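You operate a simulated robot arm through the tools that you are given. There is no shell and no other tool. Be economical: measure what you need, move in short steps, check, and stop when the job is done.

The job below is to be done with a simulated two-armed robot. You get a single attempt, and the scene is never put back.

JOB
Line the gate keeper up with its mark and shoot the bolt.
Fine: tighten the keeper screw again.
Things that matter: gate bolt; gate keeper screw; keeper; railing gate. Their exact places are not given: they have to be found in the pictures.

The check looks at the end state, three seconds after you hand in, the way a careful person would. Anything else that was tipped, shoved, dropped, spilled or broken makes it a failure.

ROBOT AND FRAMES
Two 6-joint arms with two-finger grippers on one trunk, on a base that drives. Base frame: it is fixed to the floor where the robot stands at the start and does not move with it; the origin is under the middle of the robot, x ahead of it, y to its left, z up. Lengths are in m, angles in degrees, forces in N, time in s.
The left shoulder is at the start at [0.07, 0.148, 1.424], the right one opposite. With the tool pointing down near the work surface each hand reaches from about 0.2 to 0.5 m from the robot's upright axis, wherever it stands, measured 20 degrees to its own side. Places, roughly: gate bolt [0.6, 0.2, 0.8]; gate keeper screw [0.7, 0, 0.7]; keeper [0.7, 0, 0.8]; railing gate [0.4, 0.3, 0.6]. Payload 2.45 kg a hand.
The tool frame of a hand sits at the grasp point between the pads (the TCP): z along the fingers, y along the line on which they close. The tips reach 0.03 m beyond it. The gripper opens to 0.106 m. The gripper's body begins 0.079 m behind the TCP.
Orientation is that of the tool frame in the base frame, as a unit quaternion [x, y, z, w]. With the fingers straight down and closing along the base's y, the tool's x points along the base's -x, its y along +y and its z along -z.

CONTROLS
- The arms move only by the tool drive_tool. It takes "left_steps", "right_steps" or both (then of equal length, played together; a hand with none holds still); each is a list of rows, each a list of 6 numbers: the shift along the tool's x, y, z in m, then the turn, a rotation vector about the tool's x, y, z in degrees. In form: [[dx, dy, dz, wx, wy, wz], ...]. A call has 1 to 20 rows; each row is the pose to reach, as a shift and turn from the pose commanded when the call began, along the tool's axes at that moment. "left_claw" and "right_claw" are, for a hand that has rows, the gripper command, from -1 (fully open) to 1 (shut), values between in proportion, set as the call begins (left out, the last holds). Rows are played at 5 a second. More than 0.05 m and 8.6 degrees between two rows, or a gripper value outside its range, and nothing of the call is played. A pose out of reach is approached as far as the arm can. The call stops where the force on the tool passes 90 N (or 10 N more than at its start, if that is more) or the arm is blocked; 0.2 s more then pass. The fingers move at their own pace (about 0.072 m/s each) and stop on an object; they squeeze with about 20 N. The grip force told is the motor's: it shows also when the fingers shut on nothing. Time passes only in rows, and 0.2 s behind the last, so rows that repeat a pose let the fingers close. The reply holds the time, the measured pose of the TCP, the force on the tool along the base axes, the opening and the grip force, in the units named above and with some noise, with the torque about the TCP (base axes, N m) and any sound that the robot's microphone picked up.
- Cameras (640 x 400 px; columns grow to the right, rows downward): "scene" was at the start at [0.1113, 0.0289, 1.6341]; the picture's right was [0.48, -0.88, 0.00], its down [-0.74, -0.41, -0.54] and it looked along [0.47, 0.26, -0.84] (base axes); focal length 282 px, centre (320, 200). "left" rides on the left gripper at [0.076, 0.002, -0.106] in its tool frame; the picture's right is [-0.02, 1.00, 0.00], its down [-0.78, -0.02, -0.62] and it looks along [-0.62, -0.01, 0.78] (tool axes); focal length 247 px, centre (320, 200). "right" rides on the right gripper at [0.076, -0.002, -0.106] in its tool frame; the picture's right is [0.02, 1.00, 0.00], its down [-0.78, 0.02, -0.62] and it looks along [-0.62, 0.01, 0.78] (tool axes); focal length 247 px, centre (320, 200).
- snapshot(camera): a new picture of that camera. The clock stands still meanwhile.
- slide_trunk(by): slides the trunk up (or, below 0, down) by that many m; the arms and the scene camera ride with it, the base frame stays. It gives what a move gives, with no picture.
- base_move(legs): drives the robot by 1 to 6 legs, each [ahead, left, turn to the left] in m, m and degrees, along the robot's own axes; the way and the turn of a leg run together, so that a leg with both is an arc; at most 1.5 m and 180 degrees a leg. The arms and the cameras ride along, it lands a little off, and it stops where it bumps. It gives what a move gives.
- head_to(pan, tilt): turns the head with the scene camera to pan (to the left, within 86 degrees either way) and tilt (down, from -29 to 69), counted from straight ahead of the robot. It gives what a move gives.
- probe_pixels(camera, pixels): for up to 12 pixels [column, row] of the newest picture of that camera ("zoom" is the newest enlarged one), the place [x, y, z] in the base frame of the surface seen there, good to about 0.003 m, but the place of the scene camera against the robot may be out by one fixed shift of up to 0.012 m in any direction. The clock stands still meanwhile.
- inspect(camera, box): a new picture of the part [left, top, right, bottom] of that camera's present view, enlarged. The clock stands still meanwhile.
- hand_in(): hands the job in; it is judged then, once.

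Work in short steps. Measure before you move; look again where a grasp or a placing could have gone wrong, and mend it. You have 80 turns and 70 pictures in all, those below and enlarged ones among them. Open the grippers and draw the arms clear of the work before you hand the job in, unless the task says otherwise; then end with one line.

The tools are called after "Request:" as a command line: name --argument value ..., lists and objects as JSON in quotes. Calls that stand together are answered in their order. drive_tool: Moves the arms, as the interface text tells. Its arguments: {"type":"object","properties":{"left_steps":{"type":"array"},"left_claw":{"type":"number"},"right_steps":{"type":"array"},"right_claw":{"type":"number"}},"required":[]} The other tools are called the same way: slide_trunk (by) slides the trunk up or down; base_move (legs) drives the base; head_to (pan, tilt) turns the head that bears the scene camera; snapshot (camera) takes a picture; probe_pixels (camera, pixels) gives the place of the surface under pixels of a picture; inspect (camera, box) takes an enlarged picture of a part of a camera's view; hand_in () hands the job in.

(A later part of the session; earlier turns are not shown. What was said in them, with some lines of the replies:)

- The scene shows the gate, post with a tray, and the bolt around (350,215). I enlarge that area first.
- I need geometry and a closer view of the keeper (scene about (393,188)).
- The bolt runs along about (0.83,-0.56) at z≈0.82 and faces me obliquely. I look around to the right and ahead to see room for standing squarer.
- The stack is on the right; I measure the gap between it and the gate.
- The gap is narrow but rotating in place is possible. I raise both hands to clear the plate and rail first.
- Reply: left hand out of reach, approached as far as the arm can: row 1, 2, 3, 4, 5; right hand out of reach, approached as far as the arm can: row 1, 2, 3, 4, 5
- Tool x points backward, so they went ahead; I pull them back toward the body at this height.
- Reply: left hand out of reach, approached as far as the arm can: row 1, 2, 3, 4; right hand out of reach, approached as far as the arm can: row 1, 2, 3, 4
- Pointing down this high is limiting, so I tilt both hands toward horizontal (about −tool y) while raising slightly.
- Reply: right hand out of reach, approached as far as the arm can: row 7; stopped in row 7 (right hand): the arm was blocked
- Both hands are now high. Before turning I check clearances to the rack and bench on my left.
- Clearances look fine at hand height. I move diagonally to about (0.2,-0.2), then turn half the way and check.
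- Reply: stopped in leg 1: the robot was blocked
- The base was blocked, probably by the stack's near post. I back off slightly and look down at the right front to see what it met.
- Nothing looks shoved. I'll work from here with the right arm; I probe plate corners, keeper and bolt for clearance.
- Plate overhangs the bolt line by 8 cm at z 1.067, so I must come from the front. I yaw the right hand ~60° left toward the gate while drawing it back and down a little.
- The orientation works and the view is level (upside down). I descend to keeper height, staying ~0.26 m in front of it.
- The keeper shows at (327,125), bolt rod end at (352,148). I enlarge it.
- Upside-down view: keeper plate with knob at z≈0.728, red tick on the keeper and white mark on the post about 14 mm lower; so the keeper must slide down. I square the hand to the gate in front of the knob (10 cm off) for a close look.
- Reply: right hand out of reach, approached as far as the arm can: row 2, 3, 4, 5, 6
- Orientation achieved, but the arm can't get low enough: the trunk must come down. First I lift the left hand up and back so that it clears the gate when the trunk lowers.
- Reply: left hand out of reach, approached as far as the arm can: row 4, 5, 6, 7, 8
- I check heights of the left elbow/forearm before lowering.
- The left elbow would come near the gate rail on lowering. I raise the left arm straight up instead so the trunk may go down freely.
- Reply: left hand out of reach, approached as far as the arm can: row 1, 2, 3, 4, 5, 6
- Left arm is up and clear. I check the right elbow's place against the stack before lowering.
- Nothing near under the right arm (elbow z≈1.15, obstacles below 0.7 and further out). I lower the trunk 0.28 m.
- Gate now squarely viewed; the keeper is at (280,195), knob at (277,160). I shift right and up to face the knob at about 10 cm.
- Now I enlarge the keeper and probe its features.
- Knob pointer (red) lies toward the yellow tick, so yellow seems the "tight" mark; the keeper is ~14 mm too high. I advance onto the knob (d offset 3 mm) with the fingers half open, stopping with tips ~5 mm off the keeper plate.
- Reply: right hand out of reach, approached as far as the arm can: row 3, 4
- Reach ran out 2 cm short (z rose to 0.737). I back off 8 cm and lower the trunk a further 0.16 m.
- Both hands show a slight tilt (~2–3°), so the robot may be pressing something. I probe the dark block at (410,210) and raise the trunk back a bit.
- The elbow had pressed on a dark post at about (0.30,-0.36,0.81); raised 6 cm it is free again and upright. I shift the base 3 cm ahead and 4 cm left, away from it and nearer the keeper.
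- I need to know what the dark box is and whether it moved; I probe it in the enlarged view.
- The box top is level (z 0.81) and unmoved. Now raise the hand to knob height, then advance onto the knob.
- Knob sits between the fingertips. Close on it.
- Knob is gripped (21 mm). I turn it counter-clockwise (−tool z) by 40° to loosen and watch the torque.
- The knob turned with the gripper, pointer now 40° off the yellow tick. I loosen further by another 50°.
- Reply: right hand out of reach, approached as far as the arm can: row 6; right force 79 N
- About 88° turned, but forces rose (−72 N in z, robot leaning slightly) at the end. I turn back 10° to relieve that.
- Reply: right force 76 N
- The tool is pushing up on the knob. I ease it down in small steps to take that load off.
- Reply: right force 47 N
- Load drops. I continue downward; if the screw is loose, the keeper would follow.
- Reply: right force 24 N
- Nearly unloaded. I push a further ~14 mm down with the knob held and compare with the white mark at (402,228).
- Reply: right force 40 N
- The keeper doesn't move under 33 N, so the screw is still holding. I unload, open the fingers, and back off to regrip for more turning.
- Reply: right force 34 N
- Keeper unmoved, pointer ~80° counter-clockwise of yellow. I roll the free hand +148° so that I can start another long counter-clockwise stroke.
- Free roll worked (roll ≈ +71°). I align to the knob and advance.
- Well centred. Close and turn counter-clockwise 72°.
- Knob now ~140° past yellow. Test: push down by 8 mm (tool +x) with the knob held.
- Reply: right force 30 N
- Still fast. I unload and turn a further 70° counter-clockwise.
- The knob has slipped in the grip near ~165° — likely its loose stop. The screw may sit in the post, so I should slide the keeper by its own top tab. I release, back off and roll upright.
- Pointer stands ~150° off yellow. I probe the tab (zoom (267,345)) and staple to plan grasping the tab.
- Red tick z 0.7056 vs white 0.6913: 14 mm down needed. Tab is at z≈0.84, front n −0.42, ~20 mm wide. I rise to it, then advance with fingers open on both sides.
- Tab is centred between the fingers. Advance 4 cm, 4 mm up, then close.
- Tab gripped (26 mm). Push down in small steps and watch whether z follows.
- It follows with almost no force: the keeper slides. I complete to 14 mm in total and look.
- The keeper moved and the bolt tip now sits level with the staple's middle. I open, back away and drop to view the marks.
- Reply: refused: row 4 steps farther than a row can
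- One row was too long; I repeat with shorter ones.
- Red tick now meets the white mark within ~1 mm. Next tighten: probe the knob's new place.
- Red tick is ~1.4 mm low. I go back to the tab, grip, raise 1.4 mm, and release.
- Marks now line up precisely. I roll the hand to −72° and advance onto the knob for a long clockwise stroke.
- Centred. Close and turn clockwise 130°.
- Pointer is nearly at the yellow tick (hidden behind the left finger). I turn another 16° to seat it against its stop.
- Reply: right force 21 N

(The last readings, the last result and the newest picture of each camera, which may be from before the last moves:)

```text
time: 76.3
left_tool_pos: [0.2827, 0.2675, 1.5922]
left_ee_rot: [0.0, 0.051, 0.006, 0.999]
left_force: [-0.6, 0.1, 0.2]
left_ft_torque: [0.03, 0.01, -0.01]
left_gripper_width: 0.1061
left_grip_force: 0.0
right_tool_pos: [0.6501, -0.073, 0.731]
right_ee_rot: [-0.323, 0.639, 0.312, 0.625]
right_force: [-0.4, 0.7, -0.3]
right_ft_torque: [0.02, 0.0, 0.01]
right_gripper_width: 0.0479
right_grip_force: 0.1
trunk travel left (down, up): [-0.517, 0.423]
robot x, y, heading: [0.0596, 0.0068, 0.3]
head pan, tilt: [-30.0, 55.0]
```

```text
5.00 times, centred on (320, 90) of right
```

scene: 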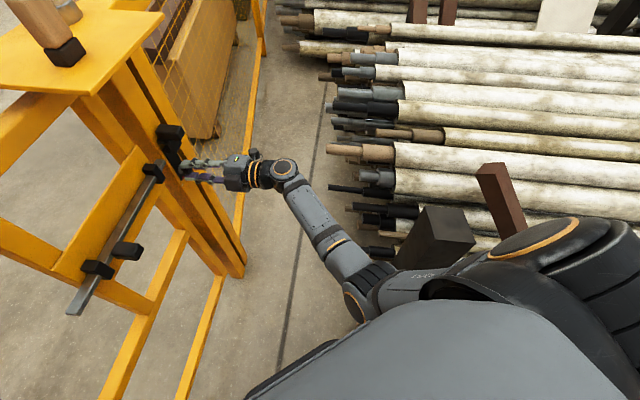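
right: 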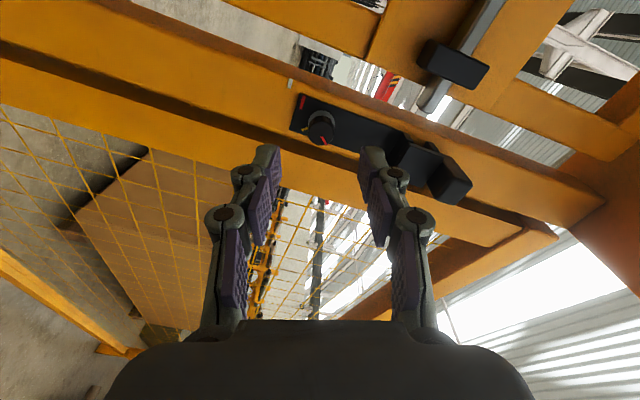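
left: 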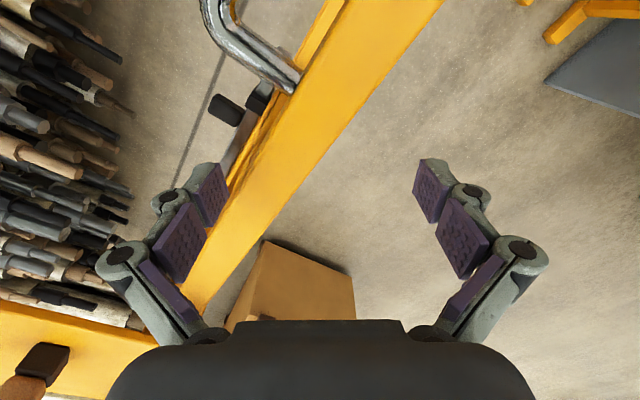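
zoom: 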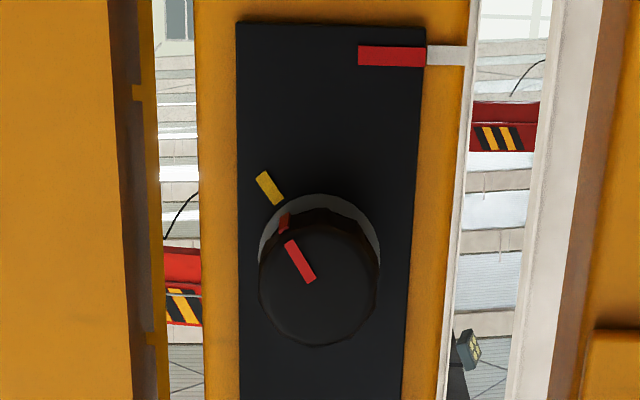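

Screw pointer is back at the yellow tick and the marks stay aligned. Now the bolt: I shift the hand left ~0.22 m and up 5 cm to face the bolt handle.

Request:
drive_tool --right_steps '[[-0.01, 0.045, -0.01, 0, 0, 0], [-0.02, 0.09, -0.02, 0, 0, 0], [-0.03, 0.135, -0.02, 0, 0, 0], [-0.04, 0.18, -0.02, 0, 0, 0], [-0.05, 0.22, -0.02, 0, 0, 0]]'

Request:
snapshot --camera "right"

```text
time: 77.5
left_tool_pos: [0.2818, 0.2661, 1.5937]
left_ee_rot: [-0.001, 0.051, 0.005, 0.999]
left_force: [0.1, 0.4, -0.3]
left_ft_torque: [0.0, 0.0, 0.0]
left_gripper_width: 0.1059
left_grip_force: 0.0
right_tool_pos: [0.4582, 0.001, 0.7368]
right_ee_rot: [-0.418, 0.642, 0.277, 0.58]
right_force: [0.2, 0.6, -0.2]
right_ft_torque: [0.05, 0.02, -0.01]
right_gripper_width: 0.0478
right_grip_force: 0.2
right hand out of reach, approached as far as the arm can: row 5
trunk travel left (down, up): [-0.517, 0.423]
robot x, y, heading: [0.061, 0.0063, 0.5]
head pan, tilt: [-30.0, 55.0]
stopped in row 5 (right hand): the arm was blocked; the commanded pose is now the measured one
```

```text
17 pictures are left
```

right: 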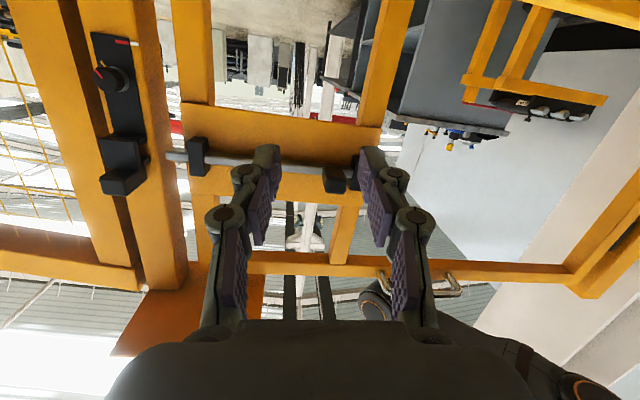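

The arm got too folded here. I raise the trunk 0.2 m to give it room, then re-square the hand.

Request:
slide_trunk --by 0.2

Request:
drive_tool --right_steps '[[0.02, 0, 0, 2.9, -4.8, 4], [0.05, 0, 0, 5.8, -9.6, 7.9], [0.09, 0, 0, 5.8, -9.6, 7.9], [0.12, 0, 0, 5.8, -9.6, 7.9]]'

Request:
snapshot --camera "right"

```text
time: 79.6
left_tool_pos: [0.2821, 0.267, 1.7926]
left_ee_rot: [0.0, 0.052, 0.005, 0.999]
left_force: [0.3, -0.3, 0.5]
left_ft_torque: [0.0, 0.01, 0.03]
left_gripper_width: 0.106
left_grip_force: 0.1
right_tool_pos: [0.4595, 0.0012, 0.9378]
right_ee_rot: [-0.418, 0.642, 0.276, 0.581]
right_force: [0.5, 1.1, 0.5]
right_ft_torque: [-0.01, 0.03, 0.0]
right_gripper_width: 0.0474
right_grip_force: 0.0
trunk travel left (down, up): [-0.717, 0.223]
robot x, y, heading: [0.057, 0.0063, 0.4]
head pan, tilt: [-30.0, 55.0]
```

```text
time: 80.6
left_tool_pos: [0.2823, 0.2655, 1.7926]
left_ee_rot: [-0.001, 0.051, 0.005, 0.999]
left_force: [0.0, 0.4, -0.2]
left_ft_torque: [-0.01, 0.02, 0.02]
left_gripper_width: 0.1062
left_grip_force: 0.3
right_tool_pos: [0.4633, -0.0236, 0.8215]
right_ee_rot: [-0.316, 0.631, 0.317, 0.633]
right_force: [-0.1, 0.6, -1.0]
right_ft_torque: [0.03, 0.02, 0.02]
right_gripper_width: 0.0476
right_grip_force: 0.1
trunk travel left (down, up): [-0.717, 0.223]
robot x, y, heading: [0.0586, 0.0071, 0.5]
head pan, tilt: [-30.0, 55.0]
```

```text
16 pictures are left
```

right: 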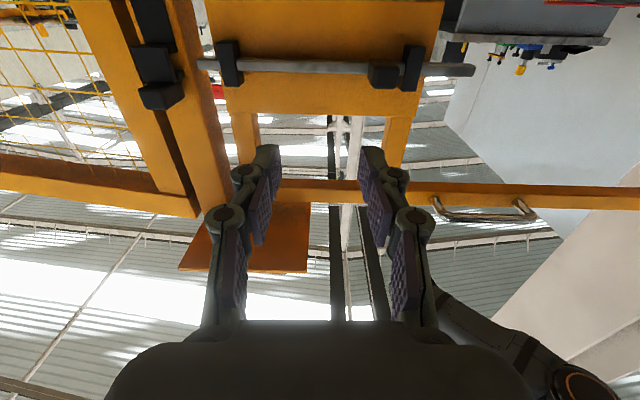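

Now squared. The handle is at (383,76), guides at (228,62) and (410,68). I probe these.

Request:
probe_pixels --camera "right" --pixels '[[375, 76], [383, 76], [392, 76], [383, 83], [376, 65], [228, 62], [410, 68], [204, 65], [470, 70], [300, 67], [155, 65], [162, 95]]'

Request:
inspect --camera "right" --box '[120, 0, 480, 140]'

```text
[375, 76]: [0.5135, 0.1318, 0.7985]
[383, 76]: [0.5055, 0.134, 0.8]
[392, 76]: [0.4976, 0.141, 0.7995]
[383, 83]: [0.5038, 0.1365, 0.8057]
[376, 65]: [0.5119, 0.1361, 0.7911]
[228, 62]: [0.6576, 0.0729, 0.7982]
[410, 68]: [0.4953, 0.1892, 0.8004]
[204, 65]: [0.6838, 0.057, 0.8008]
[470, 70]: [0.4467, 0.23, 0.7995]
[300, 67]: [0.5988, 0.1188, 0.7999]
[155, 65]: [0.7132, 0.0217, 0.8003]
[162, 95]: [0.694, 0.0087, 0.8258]
```

```text
1.78 times, centred on (300, 70) of right
```

zoom: 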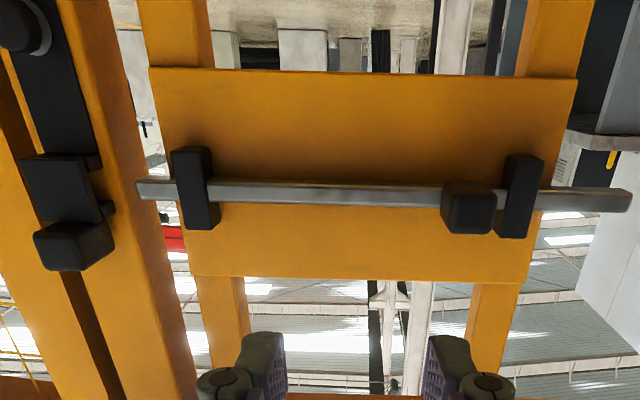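

Handle at d≈0.326, z 0.80, front n −0.409, ~19 mm wide. I line up and advance with the open fingers around it.

Request:
drive_tool --right_steps '[[0.01, 0.03, 0.01, 0, 0, 0], [0.0215, 0.06, 0.03, 0, 0, 0], [0.0215, 0.06, 0.07, 0, 0, 0], [0.0215, 0.06, 0.11, 0, 0, 0]]'

Request:
inspect --camera "right" --box '[220, 60, 420, 220]'

```text
time: 81.7
left_tool_pos: [0.2821, 0.2685, 1.7918]
left_ee_rot: [0.001, 0.052, 0.004, 0.999]
left_force: [0.3, 0.3, 0.1]
left_ft_torque: [0.02, 0.02, 0.02]
left_gripper_width: 0.1061
left_grip_force: 0.2
right_tool_pos: [0.462, 0.0466, 0.7522]
right_ee_rot: [-0.376, 0.649, 0.286, 0.596]
right_force: [0.4, -0.5, -0.1]
right_ft_torque: [-0.02, 0.03, -0.03]
right_gripper_width: 0.0477
right_grip_force: 0.1
trunk travel left (down, up): [-0.717, 0.223]
robot x, y, heading: [0.0609, 0.0038, 0.6]
head pan, tilt: [-30.0, 55.0]
stopped in row 4 (right hand): the arm was blocked; the commanded pose is now the measured one
```

```text
2.50 times, centred on (320, 140) of right
```

zoom: 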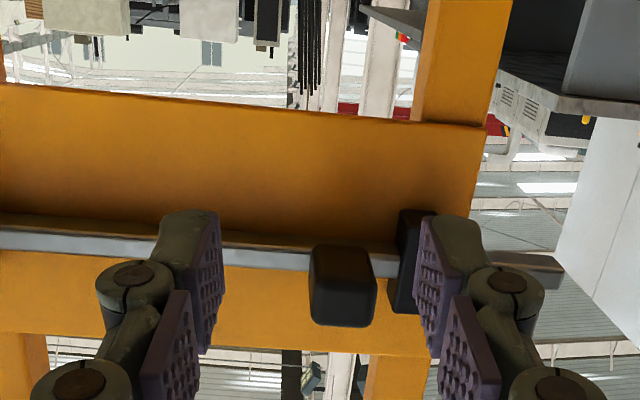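

The arm gets blocked folded across the body. I drive the base parallel to the gate (8 cm back, 6 cm left) to give it room; the hand stays clear in front.

Request:
base_move --legs '[[-0.09, 0.065, 0]]'

Request:
drive_tool --right_steps '[[-0.01, -0.02, -0.02, 1, -2, 1.5], [-0.03, -0.05, -0.02, 2.5, -4.5, 3.5]]'

Request:
snapshot --camera "right"

```text
time: 82.9
left_tool_pos: [0.1938, 0.3304, 1.7933]
left_ee_rot: [-0.001, 0.052, 0.005, 0.999]
left_force: [-1.0, 0.4, -0.4]
left_ft_torque: [0.02, 0.0, -0.02]
left_gripper_width: 0.106
left_grip_force: 0.1
right_tool_pos: [0.3709, 0.1099, 0.7524]
right_ee_rot: [-0.376, 0.649, 0.287, 0.596]
right_force: [-0.3, -1.5, -0.7]
right_ft_torque: [0.03, 0.03, 0.01]
right_gripper_width: 0.0478
right_grip_force: 0.0
trunk travel left (down, up): [-0.717, 0.223]
robot x, y, heading: [-0.0319, 0.0686, 0.5]
head pan, tilt: [-30.0, 55.0]
```

```text
time: 83.5
left_tool_pos: [0.1935, 0.3312, 1.7928]
left_ee_rot: [0.0, 0.052, 0.004, 0.999]
left_force: [-0.5, 0.7, 0.3]
left_ft_torque: [-0.01, -0.02, -0.01]
left_gripper_width: 0.106
left_grip_force: 0.0
right_tool_pos: [0.3988, 0.0715, 0.7875]
right_ee_rot: [-0.33, 0.643, 0.305, 0.62]
right_force: [-0.9, -0.5, 0.6]
right_ft_torque: [-0.01, -0.01, 0.04]
right_gripper_width: 0.0477
right_grip_force: 0.0
trunk travel left (down, up): [-0.717, 0.223]
robot x, y, heading: [-0.0321, 0.0659, 0.4]
head pan, tilt: [-30.0, 55.0]
```

```text
13 pictures are left
```

right: 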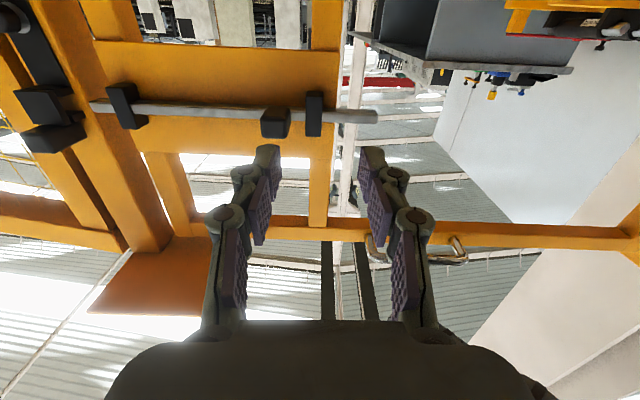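

Now the hand has room and is squared. I align (5 cm right, 17 mm up), then advance around the handle.

Request:
drive_tool --right_steps '[[-0.009, -0.025, 0.01, 0, 0, 0], [-0.0168, -0.0486, 0.03, 0, 0, 0], [-0.0168, -0.0486, 0.07, 0, 0, 0]]'

Request:
inspect --camera "right" --box '[220, 60, 420, 220]'

```text
time: 84.3
left_tool_pos: [0.1945, 0.3334, 1.7904]
left_ee_rot: [0.0, 0.052, 0.005, 0.999]
left_force: [0.2, 0.3, 0.2]
left_ft_torque: [0.01, 0.0, -0.04]
left_gripper_width: 0.1059
left_grip_force: 0.2
right_tool_pos: [0.4788, 0.0993, 0.8029]
right_ee_rot: [-0.331, 0.644, 0.303, 0.619]
right_force: [0.2, 0.4, 0.4]
right_ft_torque: [-0.03, 0.03, 0.01]
right_gripper_width: 0.0477
right_grip_force: 0.0
trunk travel left (down, up): [-0.717, 0.223]
robot x, y, heading: [-0.0303, 0.0716, 0.2]
head pan, tilt: [-30.0, 55.0]
```

```text
2.50 times, centred on (320, 140) of right
```

zoom: 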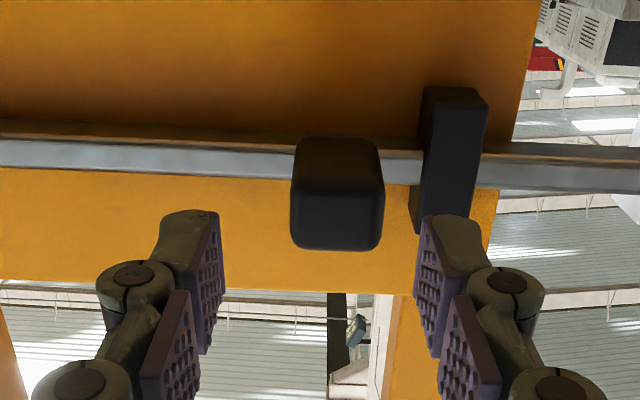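

Handle is ~4 mm left of the finger centre. I narrow the fingers slightly, shift 3 mm and advance 4 cm, then close.

Request:
drive_tool --right_steps '[[0, 0.003, 0, 0, 0, 0], [0.001, 0.003, 0.02, 0, 0, 0], [0.001, 0.003, 0.04, 0, 0, 0]]' --right_claw 0.25

Request:
drive_tool --right_steps '[[0, 0, 0, 0, 0, 0], [0, 0, 0, 0, 0, 0], [0, 0, 0, 0, 0, 0]]' --right_claw 1

Request:
inspect --camera "right" --box '[180, 60, 460, 240]'

```text
time: 85.1
left_tool_pos: [0.1923, 0.3304, 1.7931]
left_ee_rot: [-0.001, 0.052, 0.005, 0.999]
left_force: [-0.4, 0.1, -0.3]
left_ft_torque: [0.0, 0.01, 0.01]
left_gripper_width: 0.1061
left_grip_force: 0.1
right_tool_pos: [0.499, 0.1245, 0.7916]
right_ee_rot: [-0.336, 0.648, 0.3, 0.614]
right_force: [-0.3, -0.1, 0.8]
right_ft_torque: [-0.02, -0.02, 0.02]
right_gripper_width: 0.0398
right_grip_force: 0.0
trunk travel left (down, up): [-0.717, 0.223]
robot x, y, heading: [-0.0311, 0.0718, 0.5]
head pan, tilt: [-30.0, 55.0]
```

```text
time: 85.9
left_tool_pos: [0.1929, 0.3291, 1.7926]
left_ee_rot: [0.001, 0.053, 0.003, 0.999]
left_force: [-0.4, -0.5, -0.2]
left_ft_torque: [0.02, -0.02, -0.04]
left_gripper_width: 0.106
left_grip_force: 0.2
right_tool_pos: [0.5007, 0.1242, 0.7925]
right_ee_rot: [-0.335, 0.647, 0.3, 0.615]
right_force: [-8.3, -8.7, -11.1]
right_ft_torque: [-0.14, 0.92, 0.2]
right_gripper_width: 0.0258
right_grip_force: 44.8
trunk travel left (down, up): [-0.717, 0.223]
robot x, y, heading: [-0.0352, 0.067, 0.7]
head pan, tilt: [-30.0, 55.0]
```

```text
2.22 times, centred on (320, 150) of right
```

zoom: 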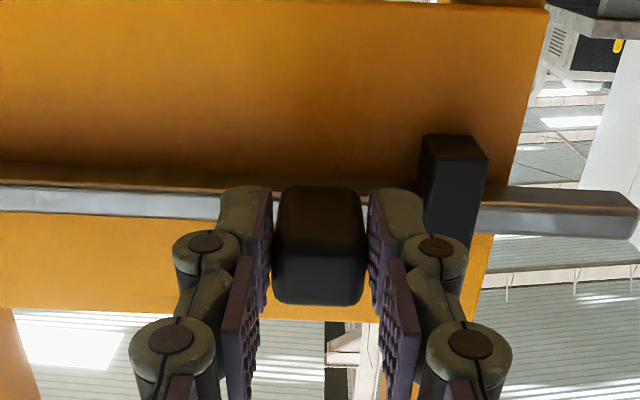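

Handle gripped. Slide the bolt to the right (−tool y) 6 cm.

Request:
drive_tool --right_steps '[[0, -0.01, 0, 0, 0, 0], [0, -0.02, 0, 0, 0, 0], [0, -0.03, 0, 0, 0, 0], [0, -0.04, 0, 0, 0, 0], [0, -0.05, 0, 0, 0, 0], [0, -0.06, 0, 0, 0, 0]]'

```text
time: 87.3
left_tool_pos: [0.1834, 0.3343, 1.7929]
left_ee_rot: [-0.001, 0.048, 0.005, 0.999]
left_force: [-0.2, 0.3, -0.8]
left_ft_torque: [0.03, 0.0, 0.0]
left_gripper_width: 0.1059
left_grip_force: 0.1
right_tool_pos: [0.5394, 0.1006, 0.7983]
right_ee_rot: [-0.335, 0.644, 0.309, 0.615]
right_force: [-51.2, 1.2, -20.7]
right_ft_torque: [-0.56, 0.97, 1.27]
right_gripper_width: 0.0257
right_grip_force: 45.4
trunk travel left (down, up): [-0.717, 0.223]
robot x, y, heading: [-0.0306, 0.0732, 0.4]
head pan, tilt: [-30.0, 55.0]
```

Moved 4.5 cm and then resistance (~50 N). I look at the tip and staple.

Request:
inspect --camera "right" --box '[0, 40, 320, 240]'

```text
2.00 times, centred on (160, 140) of right
```

zoom: 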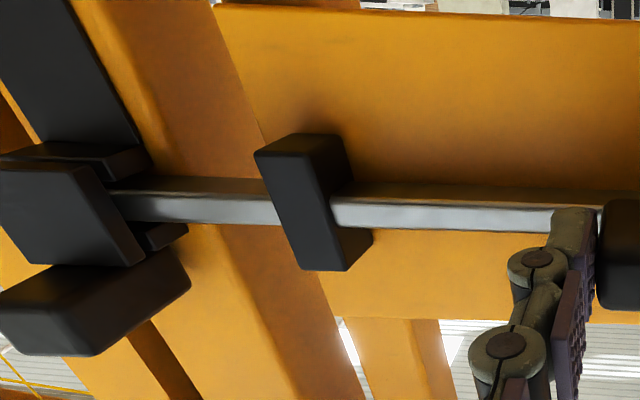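

The tip is inside the staple. I push another 1 cm to see whether it has reached its stop.

Request:
drive_tool --right_steps '[[0, -0.005, 0, 0, 0, 0], [0, -0.01, 0, 0, 0, 0], [0, -0.01, 0, 0, 0, 0]]'

```text
time: 88.1
left_tool_pos: [0.1769, 0.3414, 1.7927]
left_ee_rot: [-0.003, 0.048, 0.005, 0.999]
left_force: [-0.6, -0.7, 0.0]
left_ft_torque: [-0.05, -0.02, 0.02]
left_gripper_width: 0.1061
left_grip_force: 0.1
right_tool_pos: [0.5392, 0.1012, 0.7981]
right_ee_rot: [-0.34, 0.642, 0.313, 0.612]
right_force: [-78.3, 38.2, -17.8]
right_ft_torque: [0.21, 0.28, 2.51]
right_gripper_width: 0.0256
right_grip_force: 45.4
trunk travel left (down, up): [-0.717, 0.223]
robot x, y, heading: [-0.0335, 0.0673, 0.6]
head pan, tilt: [-30.0, 55.0]
```

No motion at ~85 N: the bolt is at its end stop. I unload, open the fingers and withdraw.

Request:
drive_tool --right_steps '[[0, 0.008, 0, 0, 0, 0], [0, 0.016, 0, 0, 0, 0], [0, 0.02, 0, 0, 0, 0]]'

Request:
drive_tool --right_steps '[[0, 0, 0, 0, 0, 0], [0, 0, 0, 0, 0, 0], [0, 0, -0.04, 0, 0, 0], [0, 0, -0.08, 0, 0, 0], [0, 0, -0.12, 0, 0, 0]]' --right_claw 0.2

Request:
snapshot --camera "right"

```text
time: 88.9
left_tool_pos: [0.1896, 0.3314, 1.7918]
left_ee_rot: [-0.001, 0.05, 0.004, 0.999]
left_force: [0.6, 0.8, -0.7]
left_ft_torque: [-0.02, -0.01, 0.03]
left_gripper_width: 0.1061
left_grip_force: 0.0
right_tool_pos: [0.5399, 0.1014, 0.7976]
right_ee_rot: [-0.333, 0.646, 0.304, 0.616]
right_force: [-30.0, 7.8, -19.1]
right_ft_torque: [-0.23, 0.9, 1.2]
right_gripper_width: 0.0255
right_grip_force: 45.0
trunk travel left (down, up): [-0.717, 0.223]
robot x, y, heading: [-0.0279, 0.0711, 0.3]
head pan, tilt: [-30.0, 55.0]
```

```text
time: 90.1
left_tool_pos: [0.1909, 0.3296, 1.7933]
left_ee_rot: [0.001, 0.051, 0.004, 0.999]
left_force: [-0.4, -0.5, 0.2]
left_ft_torque: [-0.03, -0.01, -0.02]
left_gripper_width: 0.1059
left_grip_force: 0.0
right_tool_pos: [0.4704, 0.006, 0.8084]
right_ee_rot: [-0.332, 0.642, 0.305, 0.62]
right_force: [0.0, 0.6, 0.0]
right_ft_torque: [-0.03, -0.03, -0.02]
right_gripper_width: 0.0424
right_grip_force: 0.1
trunk travel left (down, up): [-0.717, 0.223]
robot x, y, heading: [-0.0329, 0.0717, 0.6]
head pan, tilt: [-30.0, 55.0]
```

```text
9 pictures are left
```

right: 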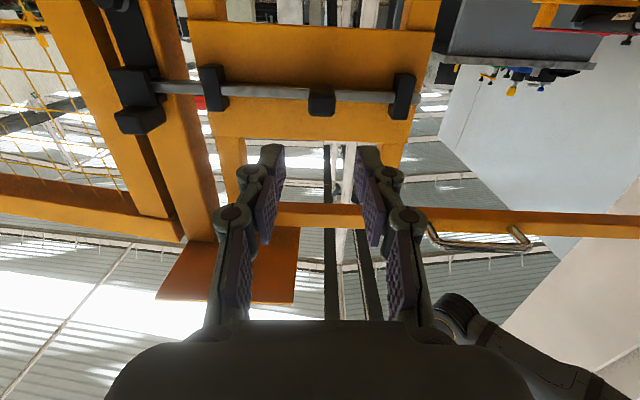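

Bolt is through the staple. I move the hand 10 cm right, 6 cm down and 4 cm back to recheck the keeper marks and screw.

Request:
drive_tool --right_steps '[[0.02, -0.03, 0, 0, 0, 0], [0.04, -0.065, 0, 0, 0, 0], [0.06, -0.1, 0, 0, 0, 0], [0.07, -0.13, 0, 0, 0, 0]]' --right_claw -1

Request:
inspect --camera "right" --box '[150, 0, 350, 140]'

```text
time: 91.1
left_tool_pos: [0.1902, 0.3304, 1.7935]
left_ee_rot: [0.0, 0.052, 0.004, 0.999]
left_force: [-0.9, -0.6, -0.2]
left_ft_torque: [-0.01, 0.01, -0.01]
left_gripper_width: 0.1059
left_grip_force: 0.1
right_tool_pos: [0.5568, -0.0645, 0.7604]
right_ee_rot: [-0.332, 0.642, 0.305, 0.62]
right_force: [-0.2, 0.1, 0.0]
right_ft_torque: [-0.01, 0.0, -0.02]
right_gripper_width: 0.1059
right_grip_force: 0.1
right hand out of reach, approached as far as the arm can: row 4
trunk travel left (down, up): [-0.717, 0.223]
robot x, y, heading: [-0.0306, 0.0728, 0.6]
head pan, tilt: [-30.0, 55.0]
```

```text
2.86 times, centred on (250, 70) of right
```

zoom: 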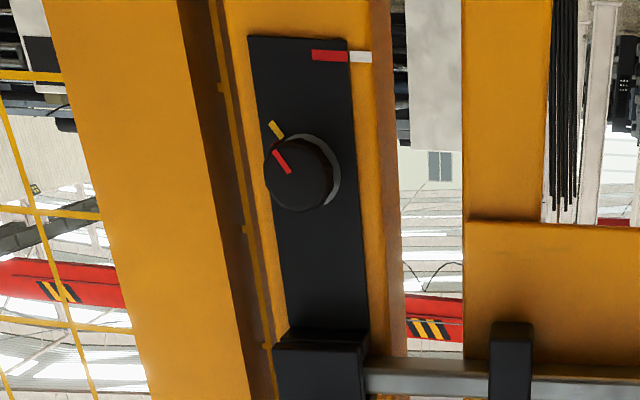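

Marks aligned, pointer at yellow, bolt in the staple. I draw the right hand back 8 cm and take a final scene look.

Request:
drive_tool --right_steps '[[0, 0, -0.04, 0, 0, 0], [-0.02, 0, -0.08, 0, 0, 0]]'

Request:
head_to --pan 10 --tilt 45

Request:
snapshot --camera "scene"

```text
time: 91.7
left_tool_pos: [0.1887, 0.3292, 1.7941]
left_ee_rot: [0.0, 0.051, 0.004, 0.999]
left_force: [-0.6, 0.1, 0.5]
left_ft_torque: [-0.03, 0.05, 0.03]
left_gripper_width: 0.106
left_grip_force: 0.1
right_tool_pos: [0.5083, -0.1283, 0.7843]
right_ee_rot: [-0.331, 0.642, 0.305, 0.621]
right_force: [-0.9, 0.1, 0.0]
right_ft_torque: [0.01, 0.0, 0.01]
right_gripper_width: 0.1061
right_grip_force: 0.0
trunk travel left (down, up): [-0.717, 0.223]
robot x, y, heading: [-0.0304, 0.0707, 0.4]
head pan, tilt: [-30.0, 55.0]
```

```text
time: 92.8
left_tool_pos: [0.1924, 0.332, 1.7925]
left_ee_rot: [0.0, 0.052, 0.004, 0.999]
left_force: [-0.5, 0.0, 0.5]
left_ft_torque: [0.0, 0.03, 0.0]
left_gripper_width: 0.106
left_grip_force: 0.1
right_tool_pos: [0.509, -0.126, 0.7831]
right_ee_rot: [-0.332, 0.643, 0.304, 0.62]
right_force: [-0.2, 0.4, -0.2]
right_ft_torque: [-0.01, 0.02, 0.0]
right_gripper_width: 0.106
right_grip_force: 0.0
trunk travel left (down, up): [-0.717, 0.223]
robot x, y, heading: [-0.0343, 0.071, 0.7]
head pan, tilt: [10.0, 45.0]
```

```text
7 pictures are left
```

scene: 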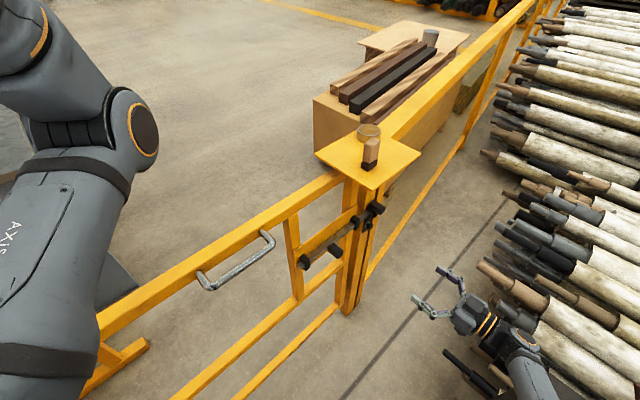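

The scene is in order: the gate is bolted, the items on the plate are untouched, and both arms are clear. I hand the job in.

Request:
hand_in

```text
The job is handed in.
```

The keeper is lined up with its white mark, its screw is tightened back to the yellow tick, and the bolt is shot fully home; the job is handed in.
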